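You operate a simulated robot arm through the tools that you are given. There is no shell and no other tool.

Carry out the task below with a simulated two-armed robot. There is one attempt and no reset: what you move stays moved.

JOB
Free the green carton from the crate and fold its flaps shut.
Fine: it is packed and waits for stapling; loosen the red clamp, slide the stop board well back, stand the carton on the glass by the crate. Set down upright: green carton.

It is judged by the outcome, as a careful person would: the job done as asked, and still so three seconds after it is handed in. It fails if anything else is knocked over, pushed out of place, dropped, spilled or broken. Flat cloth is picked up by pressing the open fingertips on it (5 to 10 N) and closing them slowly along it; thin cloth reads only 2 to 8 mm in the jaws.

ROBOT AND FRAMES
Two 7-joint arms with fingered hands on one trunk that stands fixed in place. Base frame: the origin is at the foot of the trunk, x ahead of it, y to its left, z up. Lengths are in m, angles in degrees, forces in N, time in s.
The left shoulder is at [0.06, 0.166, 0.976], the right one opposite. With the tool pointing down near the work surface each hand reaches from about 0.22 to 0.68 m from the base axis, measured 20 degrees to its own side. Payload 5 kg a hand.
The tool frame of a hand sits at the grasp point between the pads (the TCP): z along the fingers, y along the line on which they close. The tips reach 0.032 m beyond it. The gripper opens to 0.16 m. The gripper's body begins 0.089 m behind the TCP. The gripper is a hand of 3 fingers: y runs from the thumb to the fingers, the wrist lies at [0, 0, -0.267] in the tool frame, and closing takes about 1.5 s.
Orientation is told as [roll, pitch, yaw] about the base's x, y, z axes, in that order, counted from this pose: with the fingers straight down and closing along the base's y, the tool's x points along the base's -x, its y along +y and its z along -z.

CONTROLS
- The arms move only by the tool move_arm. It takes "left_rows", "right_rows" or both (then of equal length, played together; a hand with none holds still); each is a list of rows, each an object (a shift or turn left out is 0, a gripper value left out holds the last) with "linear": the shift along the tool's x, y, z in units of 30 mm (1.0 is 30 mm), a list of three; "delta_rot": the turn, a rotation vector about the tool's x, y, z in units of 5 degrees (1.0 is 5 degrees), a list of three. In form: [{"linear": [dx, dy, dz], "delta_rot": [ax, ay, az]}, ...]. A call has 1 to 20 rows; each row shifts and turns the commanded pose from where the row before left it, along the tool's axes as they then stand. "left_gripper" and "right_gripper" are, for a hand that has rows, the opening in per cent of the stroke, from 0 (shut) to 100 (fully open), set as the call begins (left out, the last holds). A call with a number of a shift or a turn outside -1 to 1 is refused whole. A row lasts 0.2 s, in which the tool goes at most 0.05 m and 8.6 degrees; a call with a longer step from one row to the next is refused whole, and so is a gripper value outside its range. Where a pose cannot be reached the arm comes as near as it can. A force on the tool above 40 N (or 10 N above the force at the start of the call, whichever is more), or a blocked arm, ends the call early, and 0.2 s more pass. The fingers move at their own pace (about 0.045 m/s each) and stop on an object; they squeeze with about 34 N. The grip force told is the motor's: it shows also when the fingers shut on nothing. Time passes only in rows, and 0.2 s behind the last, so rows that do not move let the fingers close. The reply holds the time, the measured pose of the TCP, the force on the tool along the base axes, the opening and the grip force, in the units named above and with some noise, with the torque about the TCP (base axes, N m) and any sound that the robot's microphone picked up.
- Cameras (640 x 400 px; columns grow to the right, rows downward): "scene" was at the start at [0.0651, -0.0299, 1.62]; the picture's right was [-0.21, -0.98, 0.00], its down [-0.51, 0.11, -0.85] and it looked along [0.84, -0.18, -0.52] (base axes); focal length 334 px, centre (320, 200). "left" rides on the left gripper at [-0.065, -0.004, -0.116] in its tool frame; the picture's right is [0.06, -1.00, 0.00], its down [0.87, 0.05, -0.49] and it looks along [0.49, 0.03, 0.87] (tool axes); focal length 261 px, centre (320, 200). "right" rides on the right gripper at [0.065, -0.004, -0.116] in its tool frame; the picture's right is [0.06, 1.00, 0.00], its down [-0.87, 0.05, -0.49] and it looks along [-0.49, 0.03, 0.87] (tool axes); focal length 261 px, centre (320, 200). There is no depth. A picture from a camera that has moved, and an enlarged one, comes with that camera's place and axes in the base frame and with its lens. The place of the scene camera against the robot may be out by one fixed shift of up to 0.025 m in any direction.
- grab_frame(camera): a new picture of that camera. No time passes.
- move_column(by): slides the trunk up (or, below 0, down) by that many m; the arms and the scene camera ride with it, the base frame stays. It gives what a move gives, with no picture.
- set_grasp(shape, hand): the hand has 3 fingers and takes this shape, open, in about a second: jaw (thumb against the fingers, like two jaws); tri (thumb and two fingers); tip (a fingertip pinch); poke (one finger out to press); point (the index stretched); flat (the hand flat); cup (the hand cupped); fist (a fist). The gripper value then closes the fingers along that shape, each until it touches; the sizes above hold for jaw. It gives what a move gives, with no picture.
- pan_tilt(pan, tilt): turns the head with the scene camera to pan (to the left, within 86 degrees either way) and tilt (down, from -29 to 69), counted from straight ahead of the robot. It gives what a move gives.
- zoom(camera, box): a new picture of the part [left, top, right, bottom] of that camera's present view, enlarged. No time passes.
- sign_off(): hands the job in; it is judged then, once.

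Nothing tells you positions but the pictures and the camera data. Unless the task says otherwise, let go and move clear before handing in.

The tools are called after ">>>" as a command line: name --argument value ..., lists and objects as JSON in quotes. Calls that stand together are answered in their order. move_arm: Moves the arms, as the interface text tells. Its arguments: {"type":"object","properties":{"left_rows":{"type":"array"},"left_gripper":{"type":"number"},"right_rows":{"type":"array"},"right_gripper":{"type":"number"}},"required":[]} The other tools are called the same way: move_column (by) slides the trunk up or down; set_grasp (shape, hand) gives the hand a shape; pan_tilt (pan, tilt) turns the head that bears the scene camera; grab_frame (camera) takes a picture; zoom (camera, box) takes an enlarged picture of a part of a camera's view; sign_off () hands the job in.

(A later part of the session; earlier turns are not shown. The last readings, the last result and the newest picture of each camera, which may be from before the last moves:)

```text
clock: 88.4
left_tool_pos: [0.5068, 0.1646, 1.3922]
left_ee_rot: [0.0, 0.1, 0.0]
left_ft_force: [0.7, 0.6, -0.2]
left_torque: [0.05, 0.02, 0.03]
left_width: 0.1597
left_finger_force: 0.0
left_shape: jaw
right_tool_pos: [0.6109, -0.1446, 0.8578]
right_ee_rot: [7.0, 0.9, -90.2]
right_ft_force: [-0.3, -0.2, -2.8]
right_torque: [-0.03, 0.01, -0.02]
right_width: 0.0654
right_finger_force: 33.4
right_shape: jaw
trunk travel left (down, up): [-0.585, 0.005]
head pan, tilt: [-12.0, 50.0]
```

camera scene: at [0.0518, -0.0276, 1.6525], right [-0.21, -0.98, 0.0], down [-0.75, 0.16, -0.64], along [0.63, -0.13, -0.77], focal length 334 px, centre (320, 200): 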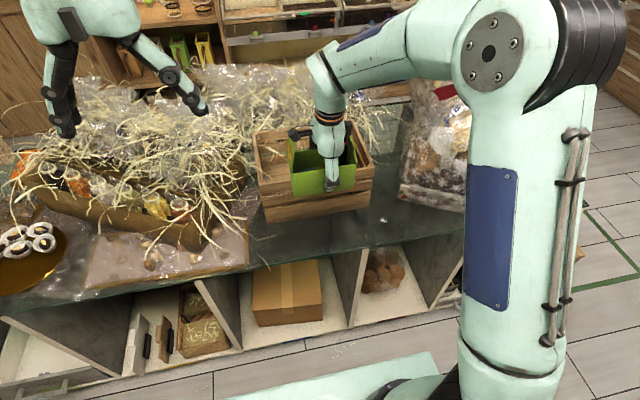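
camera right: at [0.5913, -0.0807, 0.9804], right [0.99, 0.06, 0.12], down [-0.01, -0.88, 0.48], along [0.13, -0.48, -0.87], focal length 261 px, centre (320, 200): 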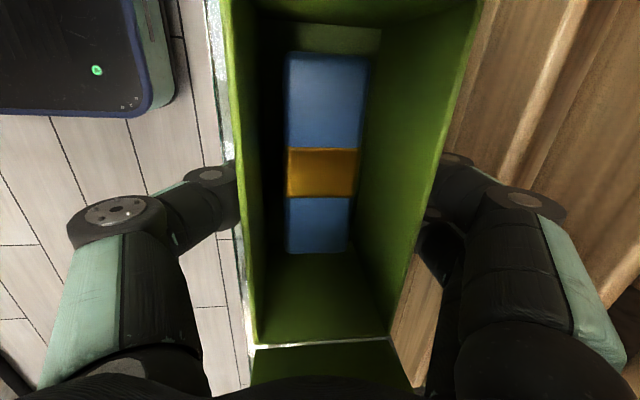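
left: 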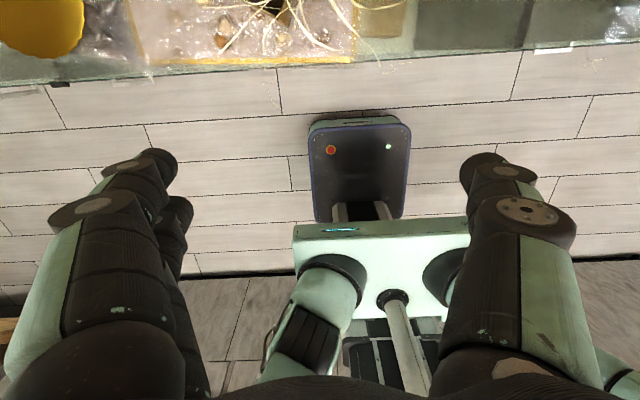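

>>> move_arm --right_rows '[{"linear": [0, -0.01, 0.09]}, {}]'

>>> move_arm --right_rows '[{"linear": [0, -0.01, 0.08]}, {}]'

>>> zoom --camera "scene" --box '[290, 190, 360, 260]'

```text
clock: 89.0
left_tool_pos: [0.505, 0.1664, 1.3924]
left_ee_rot: [0.0, 0.0, 0.0]
left_ft_force: [0.3, -0.6, 0.7]
left_torque: [-0.04, 0.0, 0.0]
left_width: 0.1601
left_finger_force: 0.0
left_shape: jaw
right_tool_pos: [0.6101, -0.1437, 0.856]
right_ee_rot: [7.0, 0.9, -90.2]
right_ft_force: [0.0, -0.1, -2.1]
right_torque: [-0.03, -0.01, -0.02]
right_width: 0.0654
right_finger_force: 34.6
right_shape: jaw
trunk travel left (down, up): [-0.585, 0.005]
head pan, tilt: [-12.0, 50.0]
```

```text
clock: 89.6
left_tool_pos: [0.5057, 0.1647, 1.3929]
left_ee_rot: [0.0, -0.1, 0.0]
left_ft_force: [-0.1, 0.0, -0.7]
left_torque: [0.0, 0.01, -0.03]
left_width: 0.1597
left_finger_force: 0.0
left_shape: jaw
right_tool_pos: [0.6103, -0.1437, 0.8524]
right_ee_rot: [7.1, 0.8, -90.2]
right_ft_force: [-1.0, 0.3, -1.7]
right_torque: [0.05, 0.06, 0.03]
right_width: 0.0652
right_finger_force: 33.3
right_shape: jaw
trunk travel left (down, up): [-0.585, 0.005]
head pan, tilt: [-12.0, 50.0]
```

```text
5.71 times, centred on (325, 225) of scene
camera zoom: at [0.0527, -0.027, 1.6525], right [-0.21, -0.98, 0.0], down [-0.75, 0.16, -0.64], along [0.63, -0.13, -0.77], focal length 1910 px, centre (291, 57)
```

zoom: 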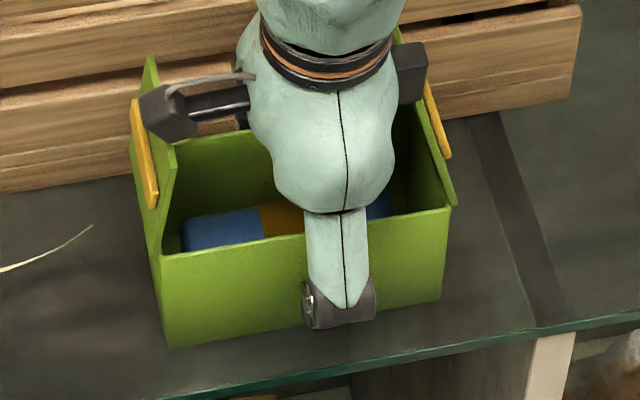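

>>> move_arm --right_rows '[{"linear": [0, -0.006, 0.05]}, {}]'

>>> move_arm --right_rows '[{"linear": [0, -0.006, 0.05]}, {}]'

```text
clock: 90.2
left_tool_pos: [0.5064, 0.1649, 1.3918]
left_ee_rot: [0.0, 0.0, 0.1]
left_ft_force: [0.1, 0.0, 0.0]
left_torque: [0.01, -0.01, 0.0]
left_width: 0.1599
left_finger_force: 0.1
left_shape: jaw
right_tool_pos: [0.6102, -0.1451, 0.852]
right_ee_rot: [7.0, 0.9, -90.2]
right_ft_force: [0.1, -0.3, 5.6]
right_torque: [0.03, 0.26, -0.02]
right_width: 0.0654
right_finger_force: 34.3
right_shape: jaw
trunk travel left (down, up): [-0.585, 0.005]
head pan, tilt: [-12.0, 50.0]
```

```text
clock: 90.8
left_tool_pos: [0.5047, 0.1657, 1.3937]
left_ee_rot: [0.0, -0.1, 0.0]
left_ft_force: [0.1, 0.3, -0.7]
left_torque: [0.02, -0.01, 0.0]
left_width: 0.1599
left_finger_force: 0.1
left_shape: jaw
right_tool_pos: [0.6091, -0.144, 0.8512]
right_ee_rot: [7.1, 1.0, -90.1]
right_ft_force: [0.6, -1.7, 17.6]
right_torque: [-0.01, 0.3, 0.03]
right_width: 0.0654
right_finger_force: 33.7
right_shape: jaw
trunk travel left (down, up): [-0.585, 0.005]
head pan, tilt: [-12.0, 50.0]
```

Contact with the glass (17 N). Easing off about 1 mm, then opening gently.

>>> move_arm --right_rows '[{"linear": [0, 0.004, -0.04]}, {}]'

>>> move_arm --right_rows '[{}, {}, {}]' --right_gripper 47

>>> zoom --camera "scene" --box '[290, 180, 360, 260]'

>>> grab_frame --camera "right"

```text
clock: 91.4
left_tool_pos: [0.5049, 0.1662, 1.3922]
left_ee_rot: [-0.1, -0.1, -0.1]
left_ft_force: [0.1, -0.5, 1.0]
left_torque: [0.01, -0.01, -0.05]
left_width: 0.1599
left_finger_force: 0.1
left_shape: jaw
right_tool_pos: [0.61, -0.1438, 0.8512]
right_ee_rot: [7.0, 0.9, -90.1]
right_ft_force: [2.8, -1.1, 12.3]
right_torque: [0.02, 0.19, -0.03]
right_width: 0.0654
right_finger_force: 33.3
right_shape: jaw
trunk travel left (down, up): [-0.585, 0.005]
head pan, tilt: [-12.0, 50.0]
```

```text
clock: 92.2
left_tool_pos: [0.5053, 0.1646, 1.3931]
left_ee_rot: [0.0, 0.0, -0.1]
left_ft_force: [-0.8, 0.1, 0.3]
left_torque: [0.0, 0.02, 0.0]
left_width: 0.1595
left_finger_force: 0.0
left_shape: jaw
right_tool_pos: [0.6095, -0.1452, 0.8503]
right_ee_rot: [6.9, 0.9, -90.3]
right_ft_force: [1.1, -0.4, 0.8]
right_torque: [0.0, 0.03, 0.03]
right_width: 0.0747
right_finger_force: 0.1
right_shape: jaw
trunk travel left (down, up): [-0.585, 0.005]
head pan, tilt: [-12.0, 50.0]
```

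```text
5.00 times, centred on (325, 220) of scene
camera zoom: at [0.0525, -0.027, 1.6524], right [-0.21, -0.98, 0.0], down [-0.75, 0.16, -0.64], along [0.63, -0.13, -0.77], focal length 1671 px, centre (295, 100)
```

zoom: 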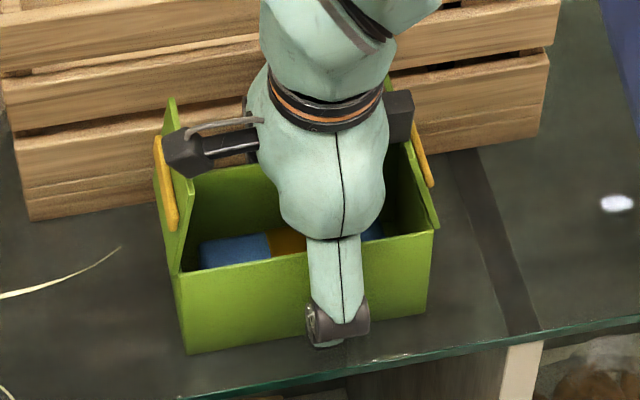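

```text
taken
camera right: at [0.5909, -0.0804, 0.9663], right [0.99, 0.06, 0.12], down [-0.01, -0.88, 0.48], along [0.13, -0.48, -0.87], focal length 261 px, centre (320, 200)
```

right: 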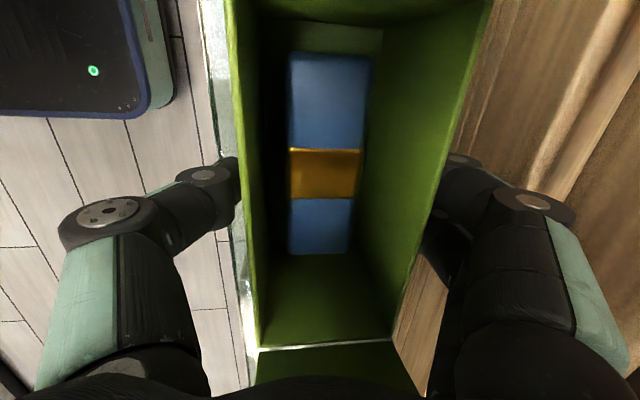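

Released and standing. Opening a touch more and withdrawing along the tool axis.

>>> move_arm --right_rows '[{}, {"linear": [0, 0, -0.3]}, {"linear": [0, 0, -0.6]}, {"linear": [0, 0, -0.9]}, {"linear": [0, 0, -1]}, {"linear": [0, 0, -1]}, {"linear": [0, 0, -1]}, {"linear": [0, 0, -1]}]' --right_gripper 51

>>> zoom --camera "scene" --box '[260, 140, 390, 270]'

>>> grab_frame --camera "right"

```text
clock: 94.0
left_tool_pos: [0.5057, 0.1647, 1.392]
left_ee_rot: [0.0, 0.0, 0.0]
left_ft_force: [-0.6, 0.6, 0.7]
left_torque: [-0.02, -0.03, 0.03]
left_width: 0.1601
left_finger_force: 0.1
left_shape: jaw
right_tool_pos: [0.5886, -0.1474, 1.0245]
right_ee_rot: [6.9, 0.9, -90.2]
right_ft_force: [-0.4, 0.1, 0.6]
right_torque: [-0.01, -0.01, 0.0]
right_width: 0.0809
right_finger_force: 0.1
right_shape: jaw
trunk travel left (down, up): [-0.585, 0.005]
head pan, tilt: [-12.0, 50.0]
```

```text
3.08 times, centred on (325, 205) of scene
camera zoom: at [0.0518, -0.0272, 1.6525], right [-0.21, -0.98, 0.0], down [-0.75, 0.16, -0.64], along [0.63, -0.13, -0.77], focal length 1028 px, centre (305, 185)
```

zoom: 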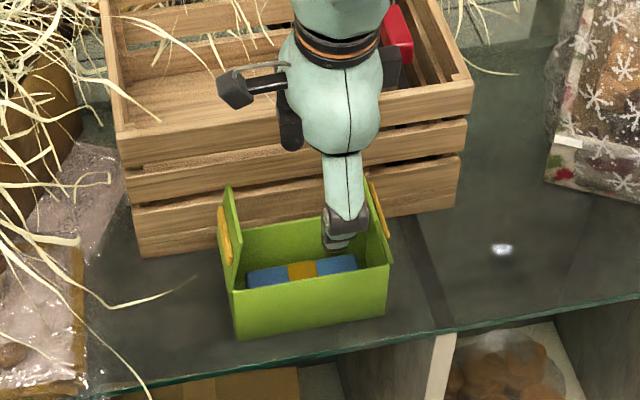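

```text
taken
camera right: at [0.5691, -0.0828, 1.1396], right [0.99, 0.06, 0.12], down [-0.01, -0.88, 0.48], along [0.13, -0.48, -0.87], focal length 261 px, centre (320, 200)
```

right: 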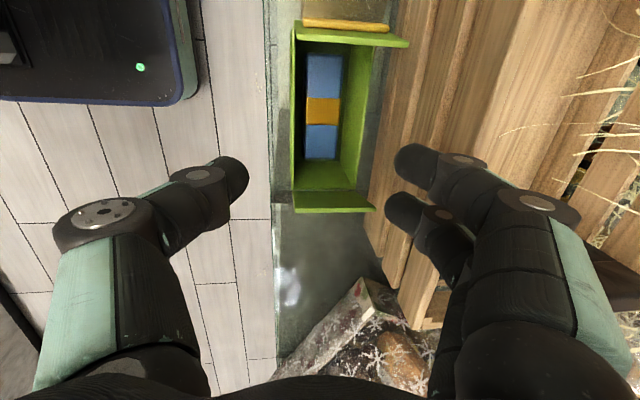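

The carton stands upright on the glass, about 3 cm from the edge, with both flaps up. Now I'll measure it precisely for folding the flaps.

>>> zoom --camera "right" --box '[260, 0, 440, 230]'

>>> zoom --camera "scene" --box '[295, 190, 350, 260]'

```text
1.74 times, centred on (350, 115) of right
camera zoom: at [0.5691, -0.0828, 1.1396], right [0.99, 0.06, 0.12], down [-0.01, -0.88, 0.48], along [0.13, -0.48, -0.87], focal length 453 px, centre (268, 348)
```

zoom: 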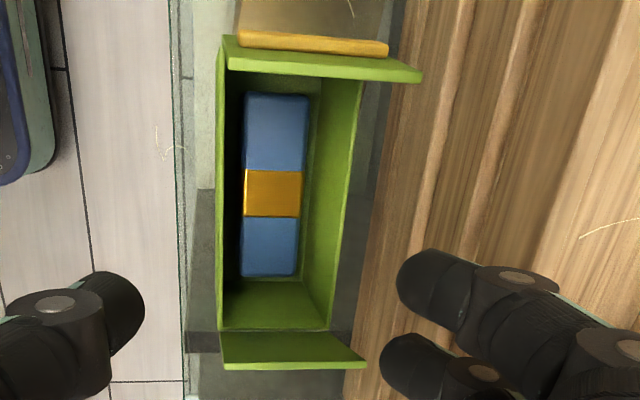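

```text
5.71 times, centred on (322, 225) of scene
camera zoom: at [0.0518, -0.0272, 1.6525], right [-0.21, -0.98, 0.0], down [-0.75, 0.16, -0.64], along [0.63, -0.13, -0.77], focal length 1910 px, centre (306, 57)
```

zoom: 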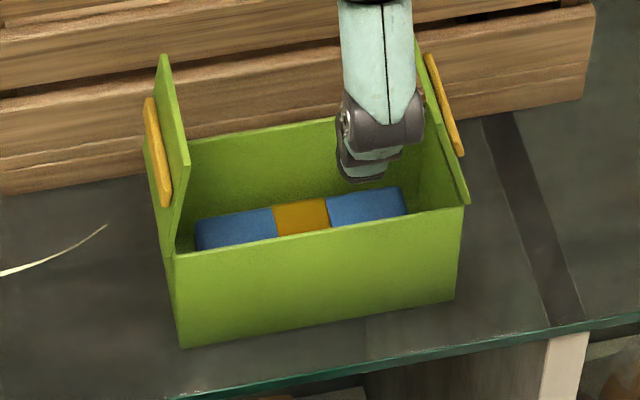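

Measured: rim z≈0.87, carton x 0.577–0.649, y −0.219 to −0.079; −y flap tip ≈(y −0.208, z 0.935), +y flap tip ≈(y −0.068, z 0.945). I'll raise the right hand, level it, return to yaw 0 and close the fingers to use them as a pusher on the −y flap.

>>> move_arm --right_rows '[{"linear": [0, 0, -1]}, {"linear": [0, 0, -1]}, {"linear": [0, 0, -1]}, {"delta_rot": [0.7, 0, 0]}, {"delta_rot": [0.7, 0, 0]}, {"delta_rot": [0, 0, -1]}, {"delta_rot": [0, 0, -1]}, {"delta_rot": [0, 0, -1]}, {"delta_rot": [0, 0, -1]}, {"delta_rot": [0, 0, -1]}, {"delta_rot": [0, 0, -1]}, {"delta_rot": [0, 0, -1]}, {"delta_rot": [0, 0, -1]}, {"delta_rot": [0, 0, -1]}]' --right_gripper 0

>>> move_arm --right_rows '[{"delta_rot": [0, 0, -1]}, {"delta_rot": [0, 0, -1]}, {"delta_rot": [0, 0, -1]}, {"delta_rot": [0, 0, -1]}, {"delta_rot": [0, 0, -1]}, {"delta_rot": [0, 0, -1]}, {"delta_rot": [0, 0, -1]}, {"delta_rot": [0, 0, -1]}, {"delta_rot": [0, 0, -1]}]'

>>> grab_frame --camera "right"

>>> grab_frame --camera "scene"

```text
clock: 97.0
left_tool_pos: [0.5061, 0.1656, 1.3937]
left_ee_rot: [0.0, 0.0, 0.0]
left_ft_force: [0.3, -0.3, -0.7]
left_torque: [-0.04, 0.0, 0.01]
left_width: 0.1603
left_finger_force: 0.1
left_shape: jaw
right_tool_pos: [0.5772, -0.1495, 1.1133]
right_ee_rot: [0.6, 0.7, -45.2]
right_ft_force: [0.1, 0.2, 0.2]
right_torque: [0.02, -0.01, 0.0]
right_width: 0.0
right_finger_force: 34.4
right_shape: jaw
trunk travel left (down, up): [-0.585, 0.005]
head pan, tilt: [-12.0, 50.0]
```

```text
clock: 99.0
left_tool_pos: [0.5064, 0.1648, 1.3914]
left_ee_rot: [-0.1, 0.1, 0.0]
left_ft_force: [-0.2, 0.2, -0.8]
left_torque: [-0.02, 0.0, -0.01]
left_width: 0.1601
left_finger_force: 0.1
left_shape: jaw
right_tool_pos: [0.5783, -0.1487, 1.1123]
right_ee_rot: [0.9, 0.1, -0.1]
right_ft_force: [0.8, 0.2, 0.6]
right_torque: [0.02, -0.03, -0.01]
right_width: 0.0
right_finger_force: 33.6
right_shape: jaw
trunk travel left (down, up): [-0.585, 0.005]
head pan, tilt: [-12.0, 50.0]
```

```text
taken
camera right: at [0.5121, -0.1536, 1.2289], right [-0.06, 1.0, 0.02], down [0.87, 0.04, 0.49], along [0.49, 0.04, -0.87], focal length 261 px, centre (320, 200)
```

right: 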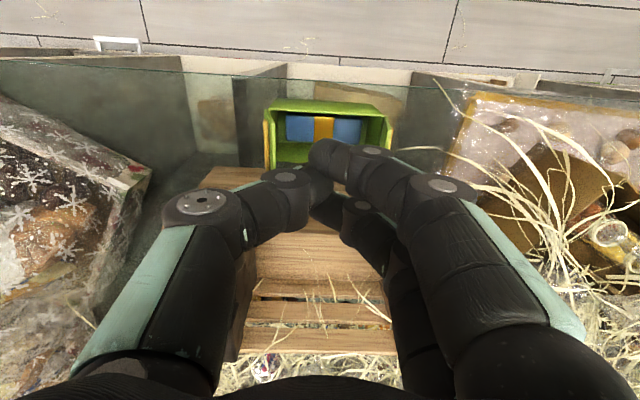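

```text
taken
camera scene: at [0.0526, -0.027, 1.6525], right [-0.21, -0.98, 0.0], down [-0.75, 0.16, -0.64], along [0.63, -0.13, -0.77], focal length 334 px, centre (320, 200)
```

scene: 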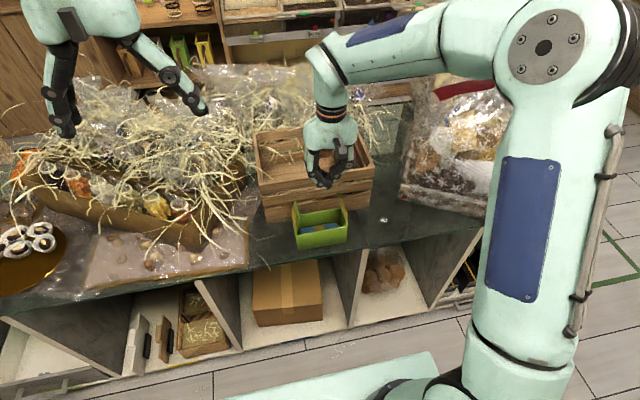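

>>> zoom --camera "right" --box '[240, 80, 420, 190]'

>>> zoom --camera "scene" --box '[270, 170, 380, 270]'

```text
3.56 times, centred on (330, 135) of right
camera zoom: at [0.5121, -0.1536, 1.2289], right [-0.06, 1.0, 0.02], down [0.87, 0.04, 0.49], along [0.49, 0.04, -0.87], focal length 927 px, centre (284, 431)
```

zoom: 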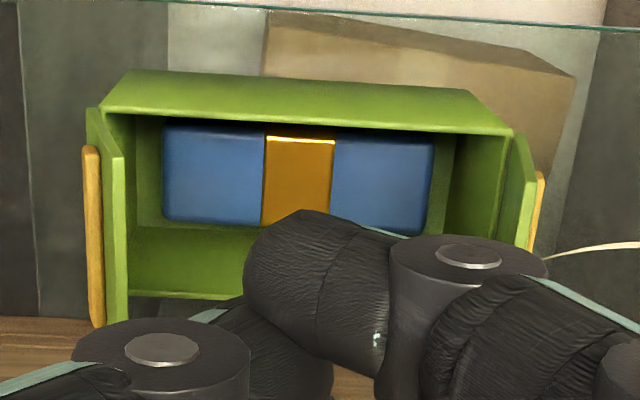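

```text
4.00 times, centred on (325, 220) of scene
camera zoom: at [0.0526, -0.027, 1.6525], right [-0.21, -0.98, 0.0], down [-0.75, 0.16, -0.64], along [0.63, -0.13, -0.77], focal length 1337 px, centre (300, 120)
```

zoom: 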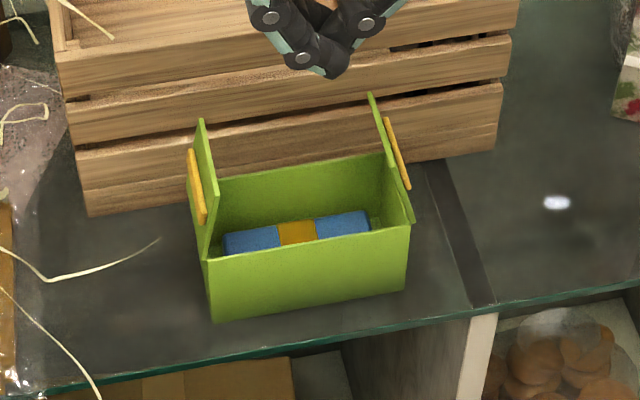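

Refined: rim z≈0.885, −y flap hinge y≈−0.209 leaning ~12° inward with tip at z≈0.956; +y flap about vertical at y≈−0.065. I'll position the closed right hand outside the −y flap.

>>> move_arm --right_rows '[{"linear": [-0.29, -1, 0]}, {"linear": [-0.29, -1, 0]}, {"linear": [-0.29, -1, 0]}, {"linear": [-0.29, -1, 0]}, {"linear": [0, 0, 1]}, {"linear": [0, 0, 1]}, {"linear": [0, 0, 1]}, {"linear": [0, 0, 1]}, {"linear": [0, 0, 0.85]}]'

>>> grab_frame --camera "right"

>>> zoom --camera "scene" --box '[270, 170, 400, 270]'

```text
clock: 101.0
left_tool_pos: [0.5061, 0.1646, 1.3924]
left_ee_rot: [0.1, 0.0, -0.1]
left_ft_force: [-0.2, 0.1, -0.9]
left_torque: [-0.02, 0.0, 0.02]
left_width: 0.1598
left_finger_force: 0.1
left_shape: jaw
right_tool_pos: [0.6126, -0.2648, 0.9651]
right_ee_rot: [1.0, 0.1, 0.0]
right_ft_force: [0.6, 0.4, -0.8]
right_torque: [0.0, 0.03, 0.01]
right_width: 0.0
right_finger_force: 34.3
right_shape: jaw
trunk travel left (down, up): [-0.585, 0.005]
head pan, tilt: [-12.0, 50.0]
```

```text
taken
camera right: at [0.5467, -0.2707, 1.0804], right [-0.06, 1.0, 0.02], down [0.87, 0.04, 0.49], along [0.49, 0.04, -0.87], focal length 261 px, centre (320, 200)
```

right: 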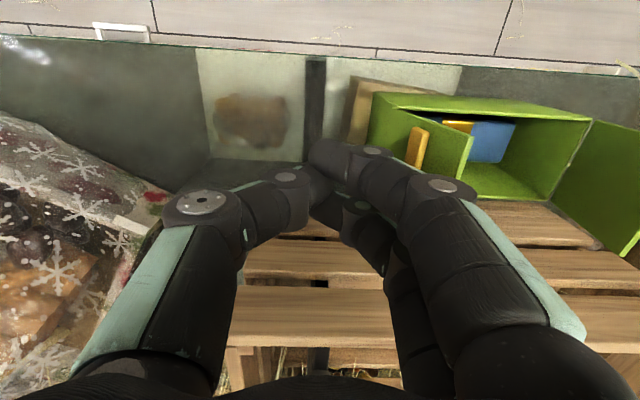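

```text
4.00 times, centred on (335, 220) of scene
camera zoom: at [0.0531, -0.0271, 1.6525], right [-0.21, -0.98, 0.0], down [-0.75, 0.16, -0.64], along [0.63, -0.13, -0.77], focal length 1337 px, centre (260, 120)
```

zoom: 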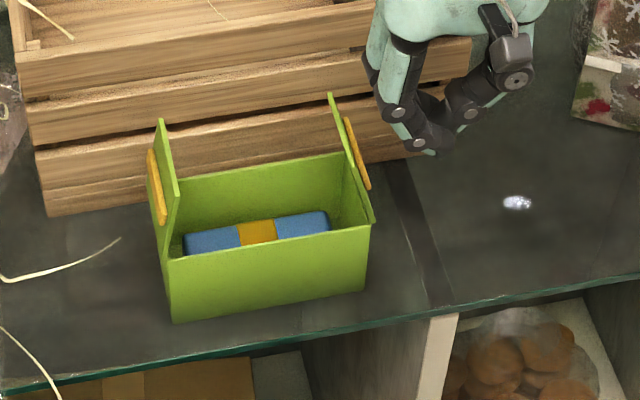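

Fingertips are outside the −y flap at mid-height. Pushing slowly inward.

>>> move_arm --right_rows '[{"linear": [0, 0.35, 0]}, {"linear": [0, 0.35, 0]}, {"linear": [0, 0.35, 0]}, {"linear": [0, 0.35, 0]}, {"linear": [0, 0.35, 0]}]'

>>> grab_frame --camera "right"

>>> zoom --camera "scene" --box '[270, 170, 400, 270]'

```text
clock: 102.2
left_tool_pos: [0.5059, 0.1643, 1.3924]
left_ee_rot: [0.0, 0.0, 0.0]
left_ft_force: [0.3, -0.6, 0.2]
left_torque: [-0.02, 0.0, 0.02]
left_width: 0.1598
left_finger_force: 0.1
left_shape: jaw
right_tool_pos: [0.6123, -0.2133, 0.9663]
right_ee_rot: [0.9, 0.0, -0.1]
right_ft_force: [0.2, 0.1, 0.5]
right_torque: [0.0, -0.01, -0.01]
right_width: 0.0001
right_finger_force: 34.0
right_shape: jaw
trunk travel left (down, up): [-0.585, 0.005]
head pan, tilt: [-12.0, 50.0]
```

```text
taken
camera right: at [0.5464, -0.2177, 1.0821], right [-0.06, 1.0, 0.02], down [0.87, 0.04, 0.49], along [0.49, 0.04, -0.87], focal length 261 px, centre (320, 200)
```

right: 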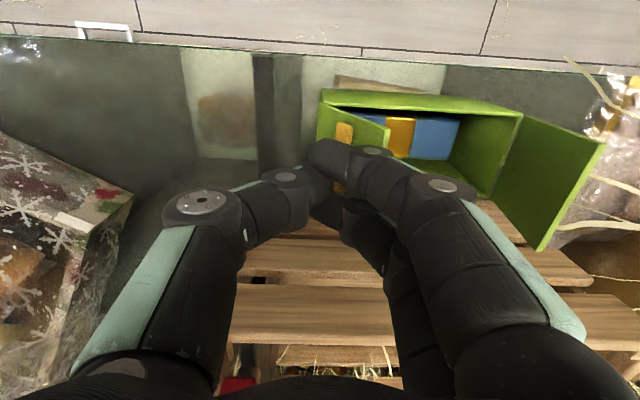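

```text
4.00 times, centred on (335, 220) of scene
camera zoom: at [0.0526, -0.0266, 1.6525], right [-0.21, -0.98, 0.0], down [-0.75, 0.16, -0.64], along [0.63, -0.13, -0.77], focal length 1337 px, centre (260, 120)
```

zoom: 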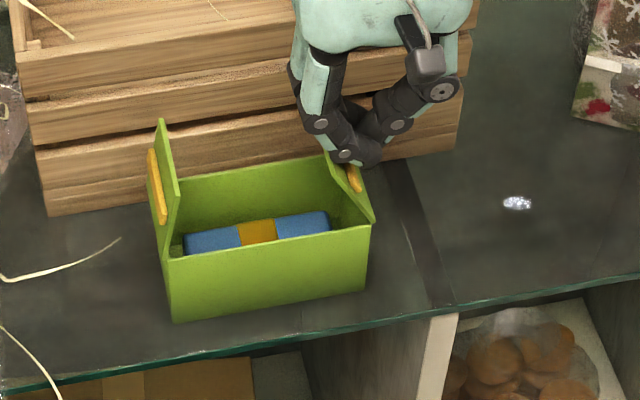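

The flap yields with negligible force. Following its arc inward and down.

>>> move_arm --right_rows '[{"linear": [0, 0.33, 0.1]}, {"linear": [0, 0.33, 0.15]}, {"linear": [0, 0.3, 0.2]}, {"linear": [0, 0.27, 0.25]}]'

>>> grab_frame --camera "right"

>>> zoom --camera "scene" --box '[270, 170, 400, 270]'

```text
clock: 103.2
left_tool_pos: [0.5065, 0.1652, 1.3924]
left_ee_rot: [0.1, 0.1, 0.0]
left_ft_force: [0.7, -0.3, 1.3]
left_torque: [0.0, 0.02, 0.0]
left_width: 0.1599
left_finger_force: 0.1
left_shape: jaw
right_tool_pos: [0.6124, -0.1755, 0.9455]
right_ee_rot: [1.0, 0.0, -0.2]
right_ft_force: [-0.1, -0.4, -0.1]
right_torque: [0.01, -0.01, -0.03]
right_width: 0.0
right_finger_force: 34.0
right_shape: jaw
trunk travel left (down, up): [-0.585, 0.005]
head pan, tilt: [-12.0, 50.0]
```

```text
taken
camera right: at [0.5469, -0.1811, 1.0615], right [-0.06, 1.0, 0.02], down [0.87, 0.04, 0.49], along [0.49, 0.04, -0.87], focal length 261 px, centre (320, 200)
```

right: 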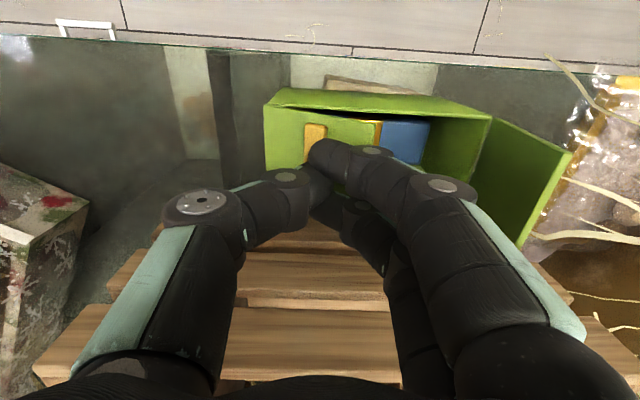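

```text
4.00 times, centred on (335, 220) of scene
camera zoom: at [0.0528, -0.0269, 1.6525], right [-0.21, -0.98, 0.0], down [-0.75, 0.16, -0.64], along [0.63, -0.13, -0.77], focal length 1337 px, centre (260, 120)
```

zoom: 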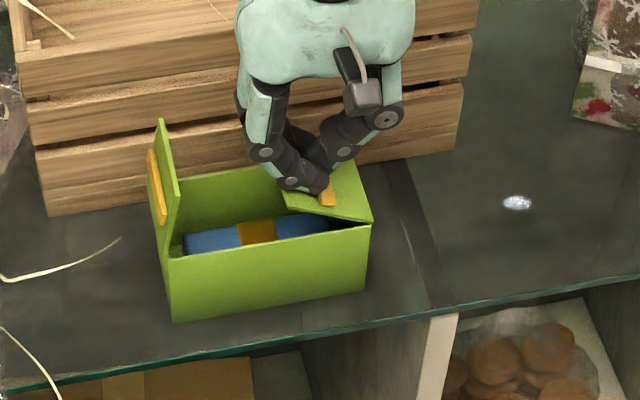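

>>> move_arm --right_rows '[{"linear": [0, 0.1, 0.3]}, {"linear": [0, 0.1, 0.25]}]'

>>> zoom --camera "scene" --box '[270, 170, 400, 270]'

>>> zoom --camera "right" --box '[240, 70, 440, 220]'

```text
clock: 103.8
left_tool_pos: [0.5057, 0.1646, 1.3932]
left_ee_rot: [0.1, 0.0, 0.0]
left_ft_force: [0.0, 0.4, -0.1]
left_torque: [-0.03, 0.02, -0.05]
left_width: 0.16
left_finger_force: 0.1
left_shape: jaw
right_tool_pos: [0.6105, -0.1704, 0.9306]
right_ee_rot: [0.9, 0.0, -0.2]
right_ft_force: [0.3, -0.4, -0.1]
right_torque: [0.03, 0.02, 0.01]
right_width: 0.0
right_finger_force: 34.2
right_shape: jaw
trunk travel left (down, up): [-0.585, 0.005]
head pan, tilt: [-12.0, 50.0]
```

```text
4.00 times, centred on (335, 220) of scene
camera zoom: at [0.0526, -0.027, 1.6525], right [-0.21, -0.98, 0.0], down [-0.75, 0.16, -0.64], along [0.63, -0.13, -0.77], focal length 1337 px, centre (260, 120)
```

zoom: 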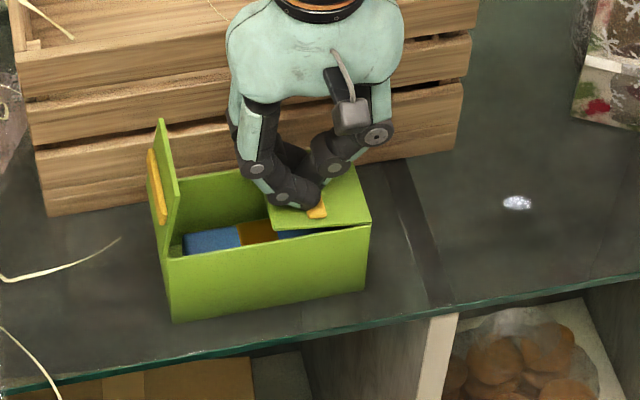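

```text
2.67 times, centred on (340, 145) of right
camera zoom: at [0.5462, -0.1751, 1.0456], right [-0.06, 1.0, 0.02], down [0.87, 0.04, 0.49], along [0.49, 0.04, -0.87], focal length 695 px, centre (267, 347)
```

zoom: 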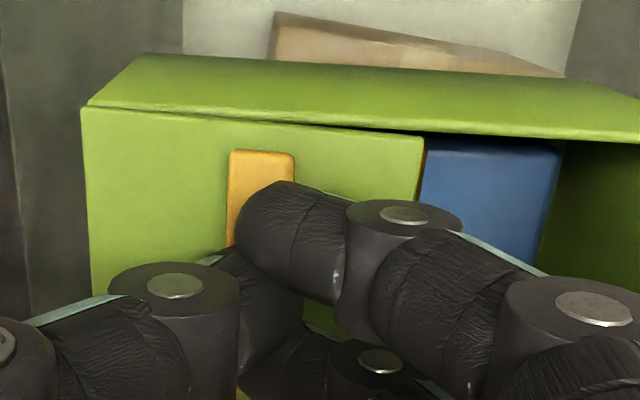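

Nearly flat. Pressing down in 3 mm steps until light contact.

>>> move_arm --right_rows '[{"linear": [0, 0, 0.12]}, {}]'

>>> move_arm --right_rows '[{"linear": [0, 0, 0.1]}, {}]'

>>> zoom --camera "right" --box '[240, 70, 440, 220]'

```text
clock: 104.4
left_tool_pos: [0.5057, 0.1645, 1.3916]
left_ee_rot: [0.0, 0.0, 0.0]
left_ft_force: [-0.6, 0.4, -0.1]
left_torque: [-0.01, 0.01, 0.0]
left_width: 0.1598
left_finger_force: 0.1
left_shape: jaw
right_tool_pos: [0.6122, -0.1704, 0.9257]
right_ee_rot: [0.9, 0.0, -0.2]
right_ft_force: [0.2, 0.3, 0.7]
right_torque: [0.03, -0.01, 0.05]
right_width: 0.0
right_finger_force: 34.1
right_shape: jaw
trunk travel left (down, up): [-0.585, 0.005]
head pan, tilt: [-12.0, 50.0]
```

```text
clock: 105.0
left_tool_pos: [0.5057, 0.1642, 1.3923]
left_ee_rot: [0.0, -0.1, 0.0]
left_ft_force: [-0.3, 1.0, 0.0]
left_torque: [0.01, 0.0, 0.0]
left_width: 0.1598
left_finger_force: 0.0
left_shape: jaw
right_tool_pos: [0.6122, -0.1701, 0.9242]
right_ee_rot: [1.0, 0.0, -0.1]
right_ft_force: [0.2, -0.6, 0.8]
right_torque: [0.01, 0.03, -0.01]
right_width: 0.0001
right_finger_force: 34.0
right_shape: jaw
trunk travel left (down, up): [-0.585, 0.005]
head pan, tilt: [-12.0, 50.0]
```

```text
2.67 times, centred on (340, 145) of right
camera zoom: at [0.5465, -0.1754, 1.0392], right [-0.06, 1.0, 0.02], down [0.87, 0.04, 0.49], along [0.49, 0.04, -0.87], focal length 695 px, centre (267, 347)
```

zoom: 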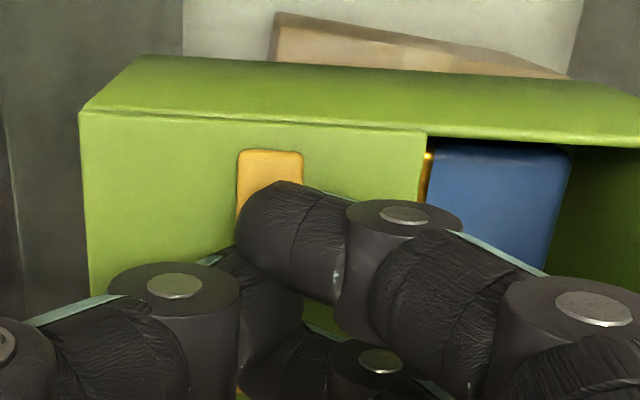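

>>> move_arm --right_rows '[{"linear": [0, 0, 0.09]}, {}]'

>>> move_arm --right_rows '[{"linear": [0, 0, 0.07]}, {}]'

>>> zoom --camera "right" --box '[240, 70, 440, 220]'

```text
clock: 105.6
left_tool_pos: [0.5045, 0.1649, 1.3928]
left_ee_rot: [0.0, 0.1, 0.0]
left_ft_force: [0.9, 0.3, 0.1]
left_torque: [0.0, -0.02, 0.0]
left_width: 0.1597
left_finger_force: 0.0
left_shape: jaw
right_tool_pos: [0.6117, -0.17, 0.9228]
right_ee_rot: [1.0, -0.1, -0.2]
right_ft_force: [-0.1, -2.6, 13.5]
right_torque: [-0.11, 0.02, 0.01]
right_width: 0.0
right_finger_force: 34.0
right_shape: jaw
trunk travel left (down, up): [-0.585, 0.005]
head pan, tilt: [-12.0, 50.0]
```

```text
clock: 106.2
left_tool_pos: [0.5032, 0.1642, 1.3929]
left_ee_rot: [0.0, 0.0, -0.1]
left_ft_force: [0.2, 0.4, 0.0]
left_torque: [-0.01, 0.02, -0.04]
left_width: 0.1597
left_finger_force: 0.0
left_shape: jaw
right_tool_pos: [0.6124, -0.1704, 0.921]
right_ee_rot: [1.1, -0.4, -0.2]
right_ft_force: [1.4, -6.5, 33.9]
right_torque: [-0.34, 0.09, 0.0]
right_width: 0.0002
right_finger_force: 33.6
right_shape: jaw
trunk travel left (down, up): [-0.585, 0.005]
head pan, tilt: [-12.0, 50.0]
```

```text
2.67 times, centred on (340, 145) of right
camera zoom: at [0.5457, -0.1755, 1.0367], right [-0.06, 1.0, 0.02], down [0.87, 0.04, 0.5], along [0.49, 0.04, -0.87], focal length 695 px, centre (267, 347)
```

zoom: 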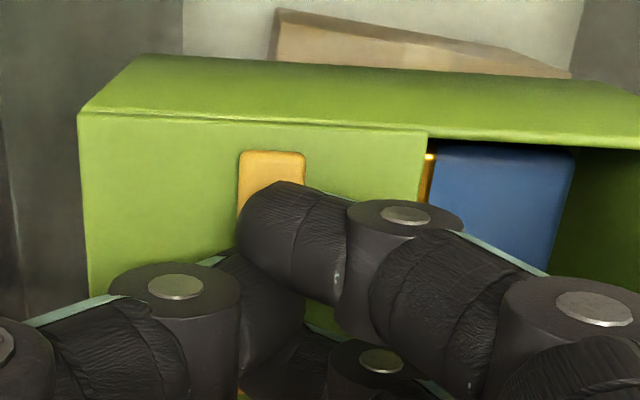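

Flap is flat on the rim (contact force high) — easing off and checking whether it springs back.

>>> move_arm --right_rows '[{"linear": [0, 0, -0.12]}, {}]'

>>> move_arm --right_rows '[{"linear": [0, 0, -0.4]}, {"linear": [0, -0.2, -0.6]}, {"linear": [0, 0, 0]}, {}]'

>>> zoom --camera "scene" --box '[270, 170, 400, 270]'

>>> zoom --camera "right" --box '[240, 70, 440, 220]'

```text
clock: 106.8
left_tool_pos: [0.5055, 0.1662, 1.392]
left_ee_rot: [0.0, 0.0, 0.0]
left_ft_force: [0.4, 0.9, 0.4]
left_torque: [-0.03, 0.0, -0.03]
left_width: 0.1598
left_finger_force: 0.1
left_shape: jaw
right_tool_pos: [0.613, -0.1699, 0.9214]
right_ee_rot: [0.9, 0.2, -0.2]
right_ft_force: [3.0, -4.9, 16.4]
right_torque: [-0.24, -0.02, -0.01]
right_width: 0.0
right_finger_force: 33.9
right_shape: jaw
trunk travel left (down, up): [-0.585, 0.005]
head pan, tilt: [-12.0, 50.0]
```

```text
clock: 107.8
left_tool_pos: [0.5055, 0.1648, 1.3921]
left_ee_rot: [0.0, 0.1, 0.0]
left_ft_force: [0.0, -0.1, -0.3]
left_torque: [-0.03, -0.01, 0.02]
left_width: 0.1599
left_finger_force: 0.1
left_shape: jaw
right_tool_pos: [0.6115, -0.1762, 0.9529]
right_ee_rot: [0.9, 0.1, -0.2]
right_ft_force: [-0.2, -0.6, 0.4]
right_torque: [0.01, -0.01, 0.04]
right_width: 0.0
right_finger_force: 34.0
right_shape: jaw
trunk travel left (down, up): [-0.585, 0.005]
head pan, tilt: [-12.0, 50.0]
```

```text
4.00 times, centred on (335, 220) of scene
camera zoom: at [0.0524, -0.0272, 1.6525], right [-0.21, -0.98, 0.0], down [-0.75, 0.16, -0.64], along [0.63, -0.13, -0.77], focal length 1337 px, centre (260, 120)
```

zoom: 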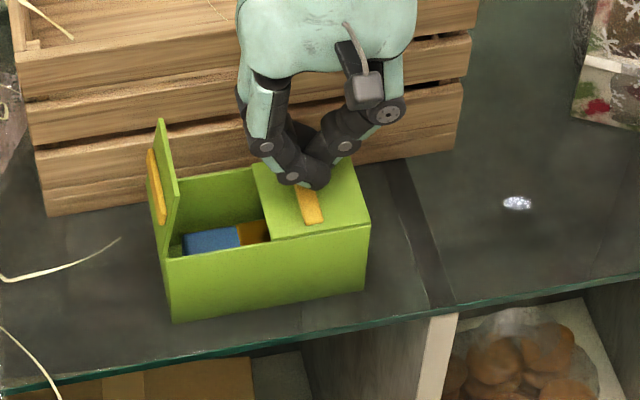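

```text
2.67 times, centred on (340, 145) of right
camera zoom: at [0.5458, -0.1818, 1.0679], right [-0.06, 1.0, 0.02], down [0.87, 0.04, 0.49], along [0.49, 0.04, -0.87], focal length 695 px, centre (267, 347)
```

zoom: 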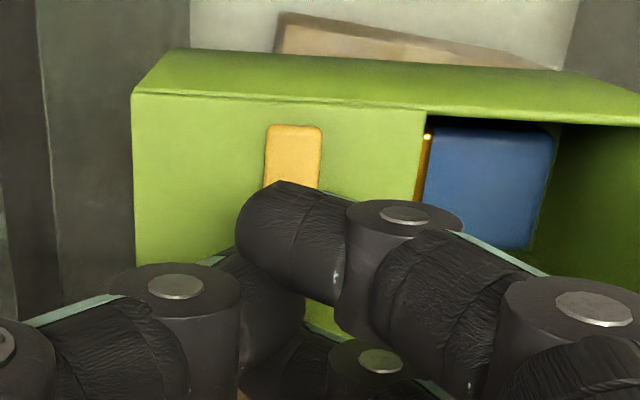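

The −y flap stays shut. Next the +y flap: I'll move the left hand further aside for clearance, lift the right hand over and place it on the +y side of the carton.

>>> move_arm --left_rows '[{"linear": [0, 1, 0]}, {"linear": [0, 1, 0]}, {"linear": [0, 1, 0]}, {"linear": [0, 0, 0]}]' --right_rows '[{"linear": [0, 0, -1]}, {"linear": [0, 0, -1]}, {"linear": [0, 0, -1]}, {"linear": [0, 0, -1]}]'

>>> move_arm --right_rows '[{"linear": [0, 1, 0]}, {"linear": [0, 1, 0]}, {"linear": [0, 1, 0]}, {"linear": [0, 1, 0]}, {"linear": [0, 1, 0]}, {"linear": [0, 0.9, 0]}]'

>>> grab_frame --camera "right"

>>> grab_frame --camera "scene"

```text
clock: 108.8
left_tool_pos: [0.5052, 0.2557, 1.3927]
left_ee_rot: [-0.1, -0.1, 0.0]
left_ft_force: [-1.2, -0.5, 0.3]
left_torque: [0.02, -0.01, -0.01]
left_width: 0.1601
left_finger_force: 0.1
left_shape: jaw
right_tool_pos: [0.6126, -0.1792, 1.0716]
right_ee_rot: [1.0, 0.1, -0.1]
right_ft_force: [0.3, 0.0, 0.6]
right_torque: [0.01, 0.01, 0.0]
right_width: 0.0001
right_finger_force: 33.8
right_shape: jaw
trunk travel left (down, up): [-0.585, 0.005]
head pan, tilt: [-12.0, 50.0]
```

```text
clock: 110.2
left_tool_pos: [0.5056, 0.2553, 1.3916]
left_ee_rot: [-0.1, 0.0, 0.0]
left_ft_force: [0.1, 0.7, -0.6]
left_torque: [0.01, 0.0, -0.03]
left_width: 0.16
left_finger_force: 0.0
left_shape: jaw
right_tool_pos: [0.6131, -0.0024, 1.0755]
right_ee_rot: [0.9, 0.0, -0.1]
right_ft_force: [-0.1, 0.3, 1.1]
right_torque: [-0.03, 0.07, 0.0]
right_width: 0.0
right_finger_force: 34.5
right_shape: jaw
trunk travel left (down, up): [-0.585, 0.005]
head pan, tilt: [-12.0, 50.0]
```

```text
taken
camera right: at [0.5475, -0.0061, 1.1908], right [-0.06, 1.0, 0.02], down [0.87, 0.04, 0.49], along [0.49, 0.04, -0.87], focal length 261 px, centre (320, 200)
```

right: 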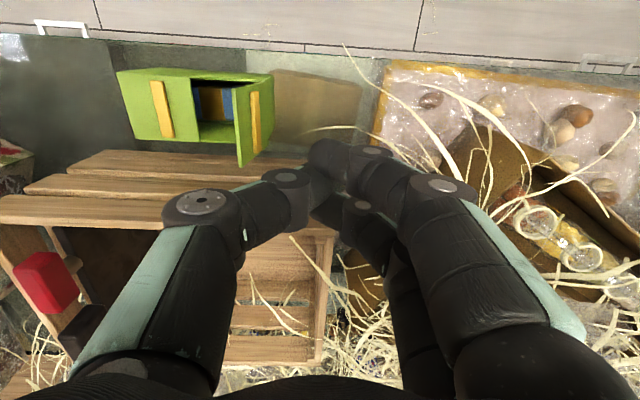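

```text
taken
camera scene: at [0.0527, -0.0261, 1.6525], right [-0.21, -0.98, 0.0], down [-0.75, 0.16, -0.64], along [0.63, -0.13, -0.77], focal length 334 px, centre (320, 200)
```

scene: 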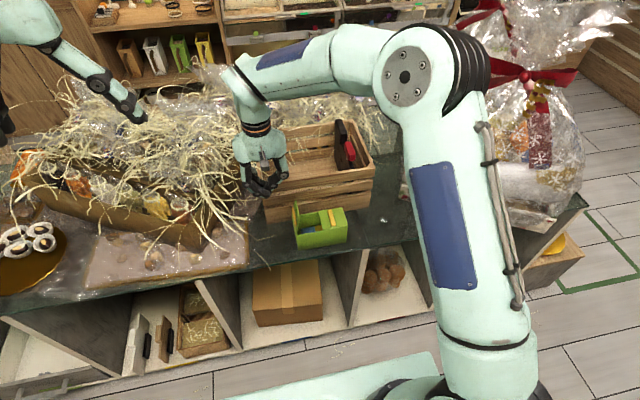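

Clear of the box and straw. Lowering on the +y side to flap height.

>>> move_arm --right_rows '[{"linear": [0, 0, 0.9]}, {"linear": [0, 0, 0.9]}, {"linear": [0, 0, 0.9]}, {"linear": [0, 0, 0.8]}]'

>>> grab_frame --camera "right"

>>> zoom --camera "scene" --box '[230, 150, 380, 270]'

```text
clock: 111.2
left_tool_pos: [0.506, 0.2546, 1.3921]
left_ee_rot: [0.0, 0.0, 0.1]
left_ft_force: [0.2, 0.1, 0.0]
left_torque: [0.01, 0.03, -0.02]
left_width: 0.1599
left_finger_force: 0.1
left_shape: jaw
right_tool_pos: [0.6134, 0.0006, 0.9697]
right_ee_rot: [0.8, 0.0, -0.2]
right_ft_force: [-0.7, 0.9, 0.3]
right_torque: [-0.02, 0.07, -0.03]
right_width: 0.0
right_finger_force: 34.0
right_shape: jaw
trunk travel left (down, up): [-0.585, 0.005]
head pan, tilt: [-12.0, 50.0]
```

```text
taken
camera right: at [0.5472, -0.0048, 1.0857], right [-0.06, 1.0, 0.02], down [0.87, 0.04, 0.49], along [0.49, 0.04, -0.87], focal length 261 px, centre (320, 200)
```

right: 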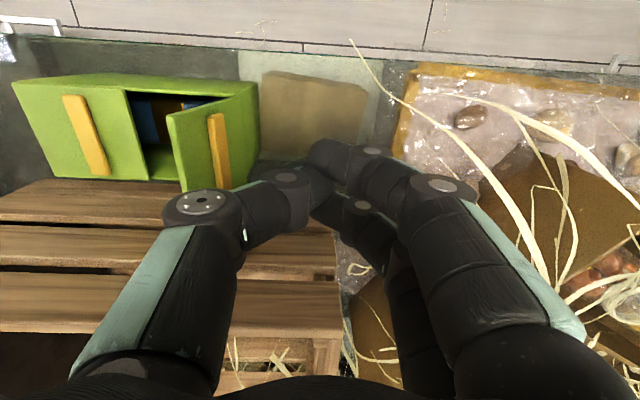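

```text
3.33 times, centred on (305, 210) of scene
camera zoom: at [0.0529, -0.027, 1.6525], right [-0.21, -0.98, 0.0], down [-0.75, 0.16, -0.64], along [0.63, -0.13, -0.77], focal length 1114 px, centre (370, 167)
```

zoom: 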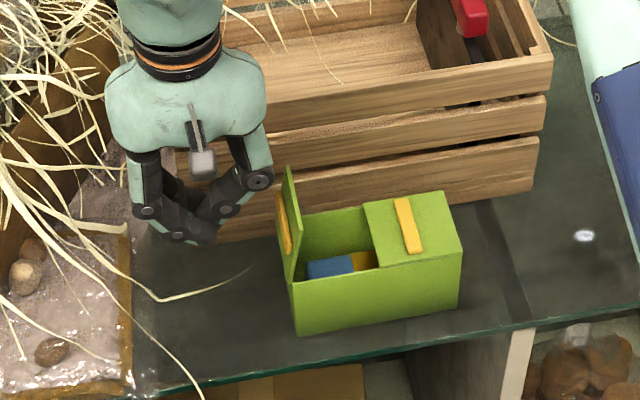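

>>> move_arm --right_rows '[{"linear": [0, -0.35, 0]}, {"linear": [0, -0.35, 0]}, {"linear": [0, -0.35, 0]}, {"linear": [0, -0.35, 0]}, {"linear": [0, -0.35, 0]}]'

>>> zoom --camera "right" --box '[120, 60, 420, 260]'

>>> zoom --camera "scene" --box '[250, 170, 380, 270]'

```text
clock: 112.4
left_tool_pos: [0.5045, 0.2546, 1.3917]
left_ee_rot: [-0.1, 0.0, -0.1]
left_ft_force: [0.1, -0.2, 0.3]
left_torque: [-0.02, -0.02, 0.06]
left_width: 0.1599
left_finger_force: 0.1
left_shape: jaw
right_tool_pos: [0.6119, -0.0524, 0.9699]
right_ee_rot: [1.0, -0.1, -0.2]
right_ft_force: [0.3, -1.1, 0.8]
right_torque: [-0.01, -0.01, 0.0]
right_width: 0.0003
right_finger_force: 34.1
right_shape: jaw
trunk travel left (down, up): [-0.585, 0.005]
head pan, tilt: [-12.0, 50.0]
```

```text
2.00 times, centred on (270, 160) of right
camera zoom: at [0.5465, -0.0572, 1.0852], right [-0.06, 1.0, 0.02], down [0.87, 0.04, 0.49], along [0.49, 0.04, -0.87], focal length 521 px, centre (420, 280)
```

zoom: 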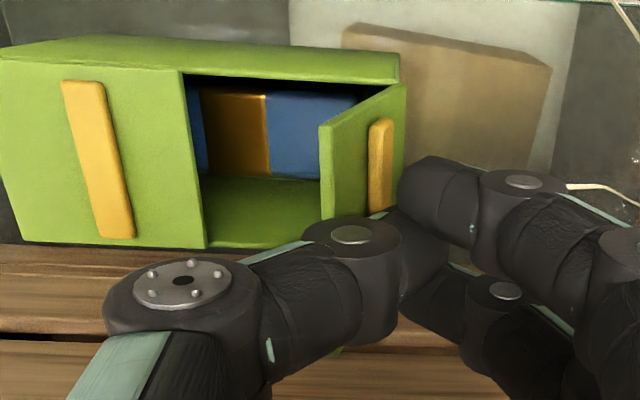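

```text
4.00 times, centred on (315, 220) of scene
camera zoom: at [0.0526, -0.0273, 1.6525], right [-0.21, -0.98, 0.0], down [-0.75, 0.16, -0.64], along [0.63, -0.13, -0.77], focal length 1337 px, centre (340, 120)
```

zoom: 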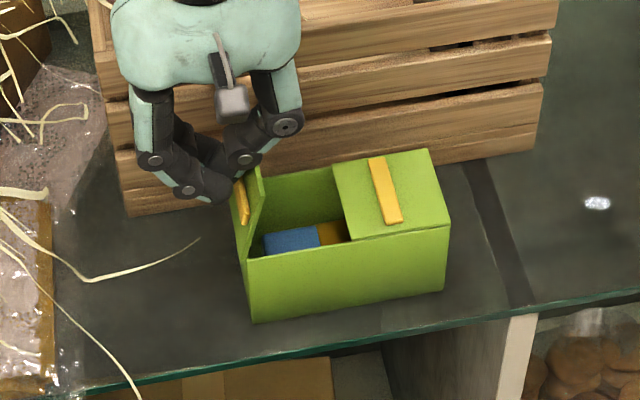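

Flap is moving inward. Following the arc.

>>> move_arm --right_rows '[{"linear": [0, -0.33, 0.1]}, {"linear": [0, -0.33, 0.15]}, {"linear": [0, -0.3, 0.2]}, {"linear": [0, -0.27, 0.25]}]'

>>> zoom --camera "right" --box '[120, 60, 420, 260]'

>>> zoom --camera "scene" --box '[250, 170, 380, 270]'

```text
clock: 113.4
left_tool_pos: [0.505, 0.255, 1.392]
left_ee_rot: [0.0, 0.1, 0.0]
left_ft_force: [0.4, 0.6, 0.9]
left_torque: [0.02, 0.01, -0.03]
left_width: 0.16
left_finger_force: 0.0
left_shape: jaw
right_tool_pos: [0.6132, -0.0897, 0.9473]
right_ee_rot: [0.9, 0.0, -0.1]
right_ft_force: [0.1, -0.7, 0.2]
right_torque: [0.0, 0.02, 0.03]
right_width: 0.0002
right_finger_force: 34.2
right_shape: jaw
trunk travel left (down, up): [-0.585, 0.005]
head pan, tilt: [-12.0, 50.0]
```

```text
2.00 times, centred on (270, 160) of right
camera zoom: at [0.5467, -0.0943, 1.0633], right [-0.06, 1.0, 0.02], down [0.87, 0.04, 0.49], along [0.49, 0.04, -0.87], focal length 521 px, centre (420, 280)
```

zoom: 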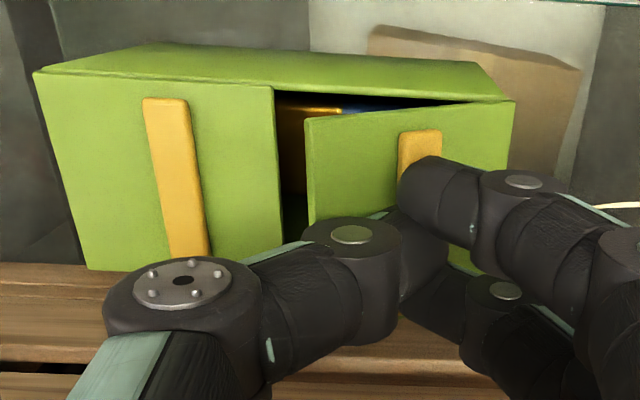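

```text
4.00 times, centred on (315, 220) of scene
camera zoom: at [0.0527, -0.0271, 1.6525], right [-0.21, -0.98, 0.0], down [-0.75, 0.16, -0.64], along [0.63, -0.13, -0.77], focal length 1337 px, centre (340, 120)
```

zoom: 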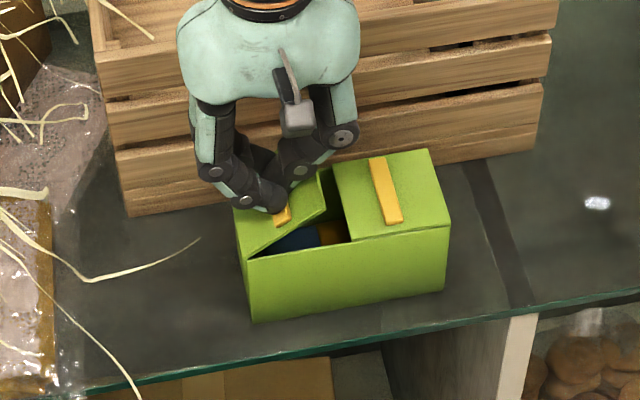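

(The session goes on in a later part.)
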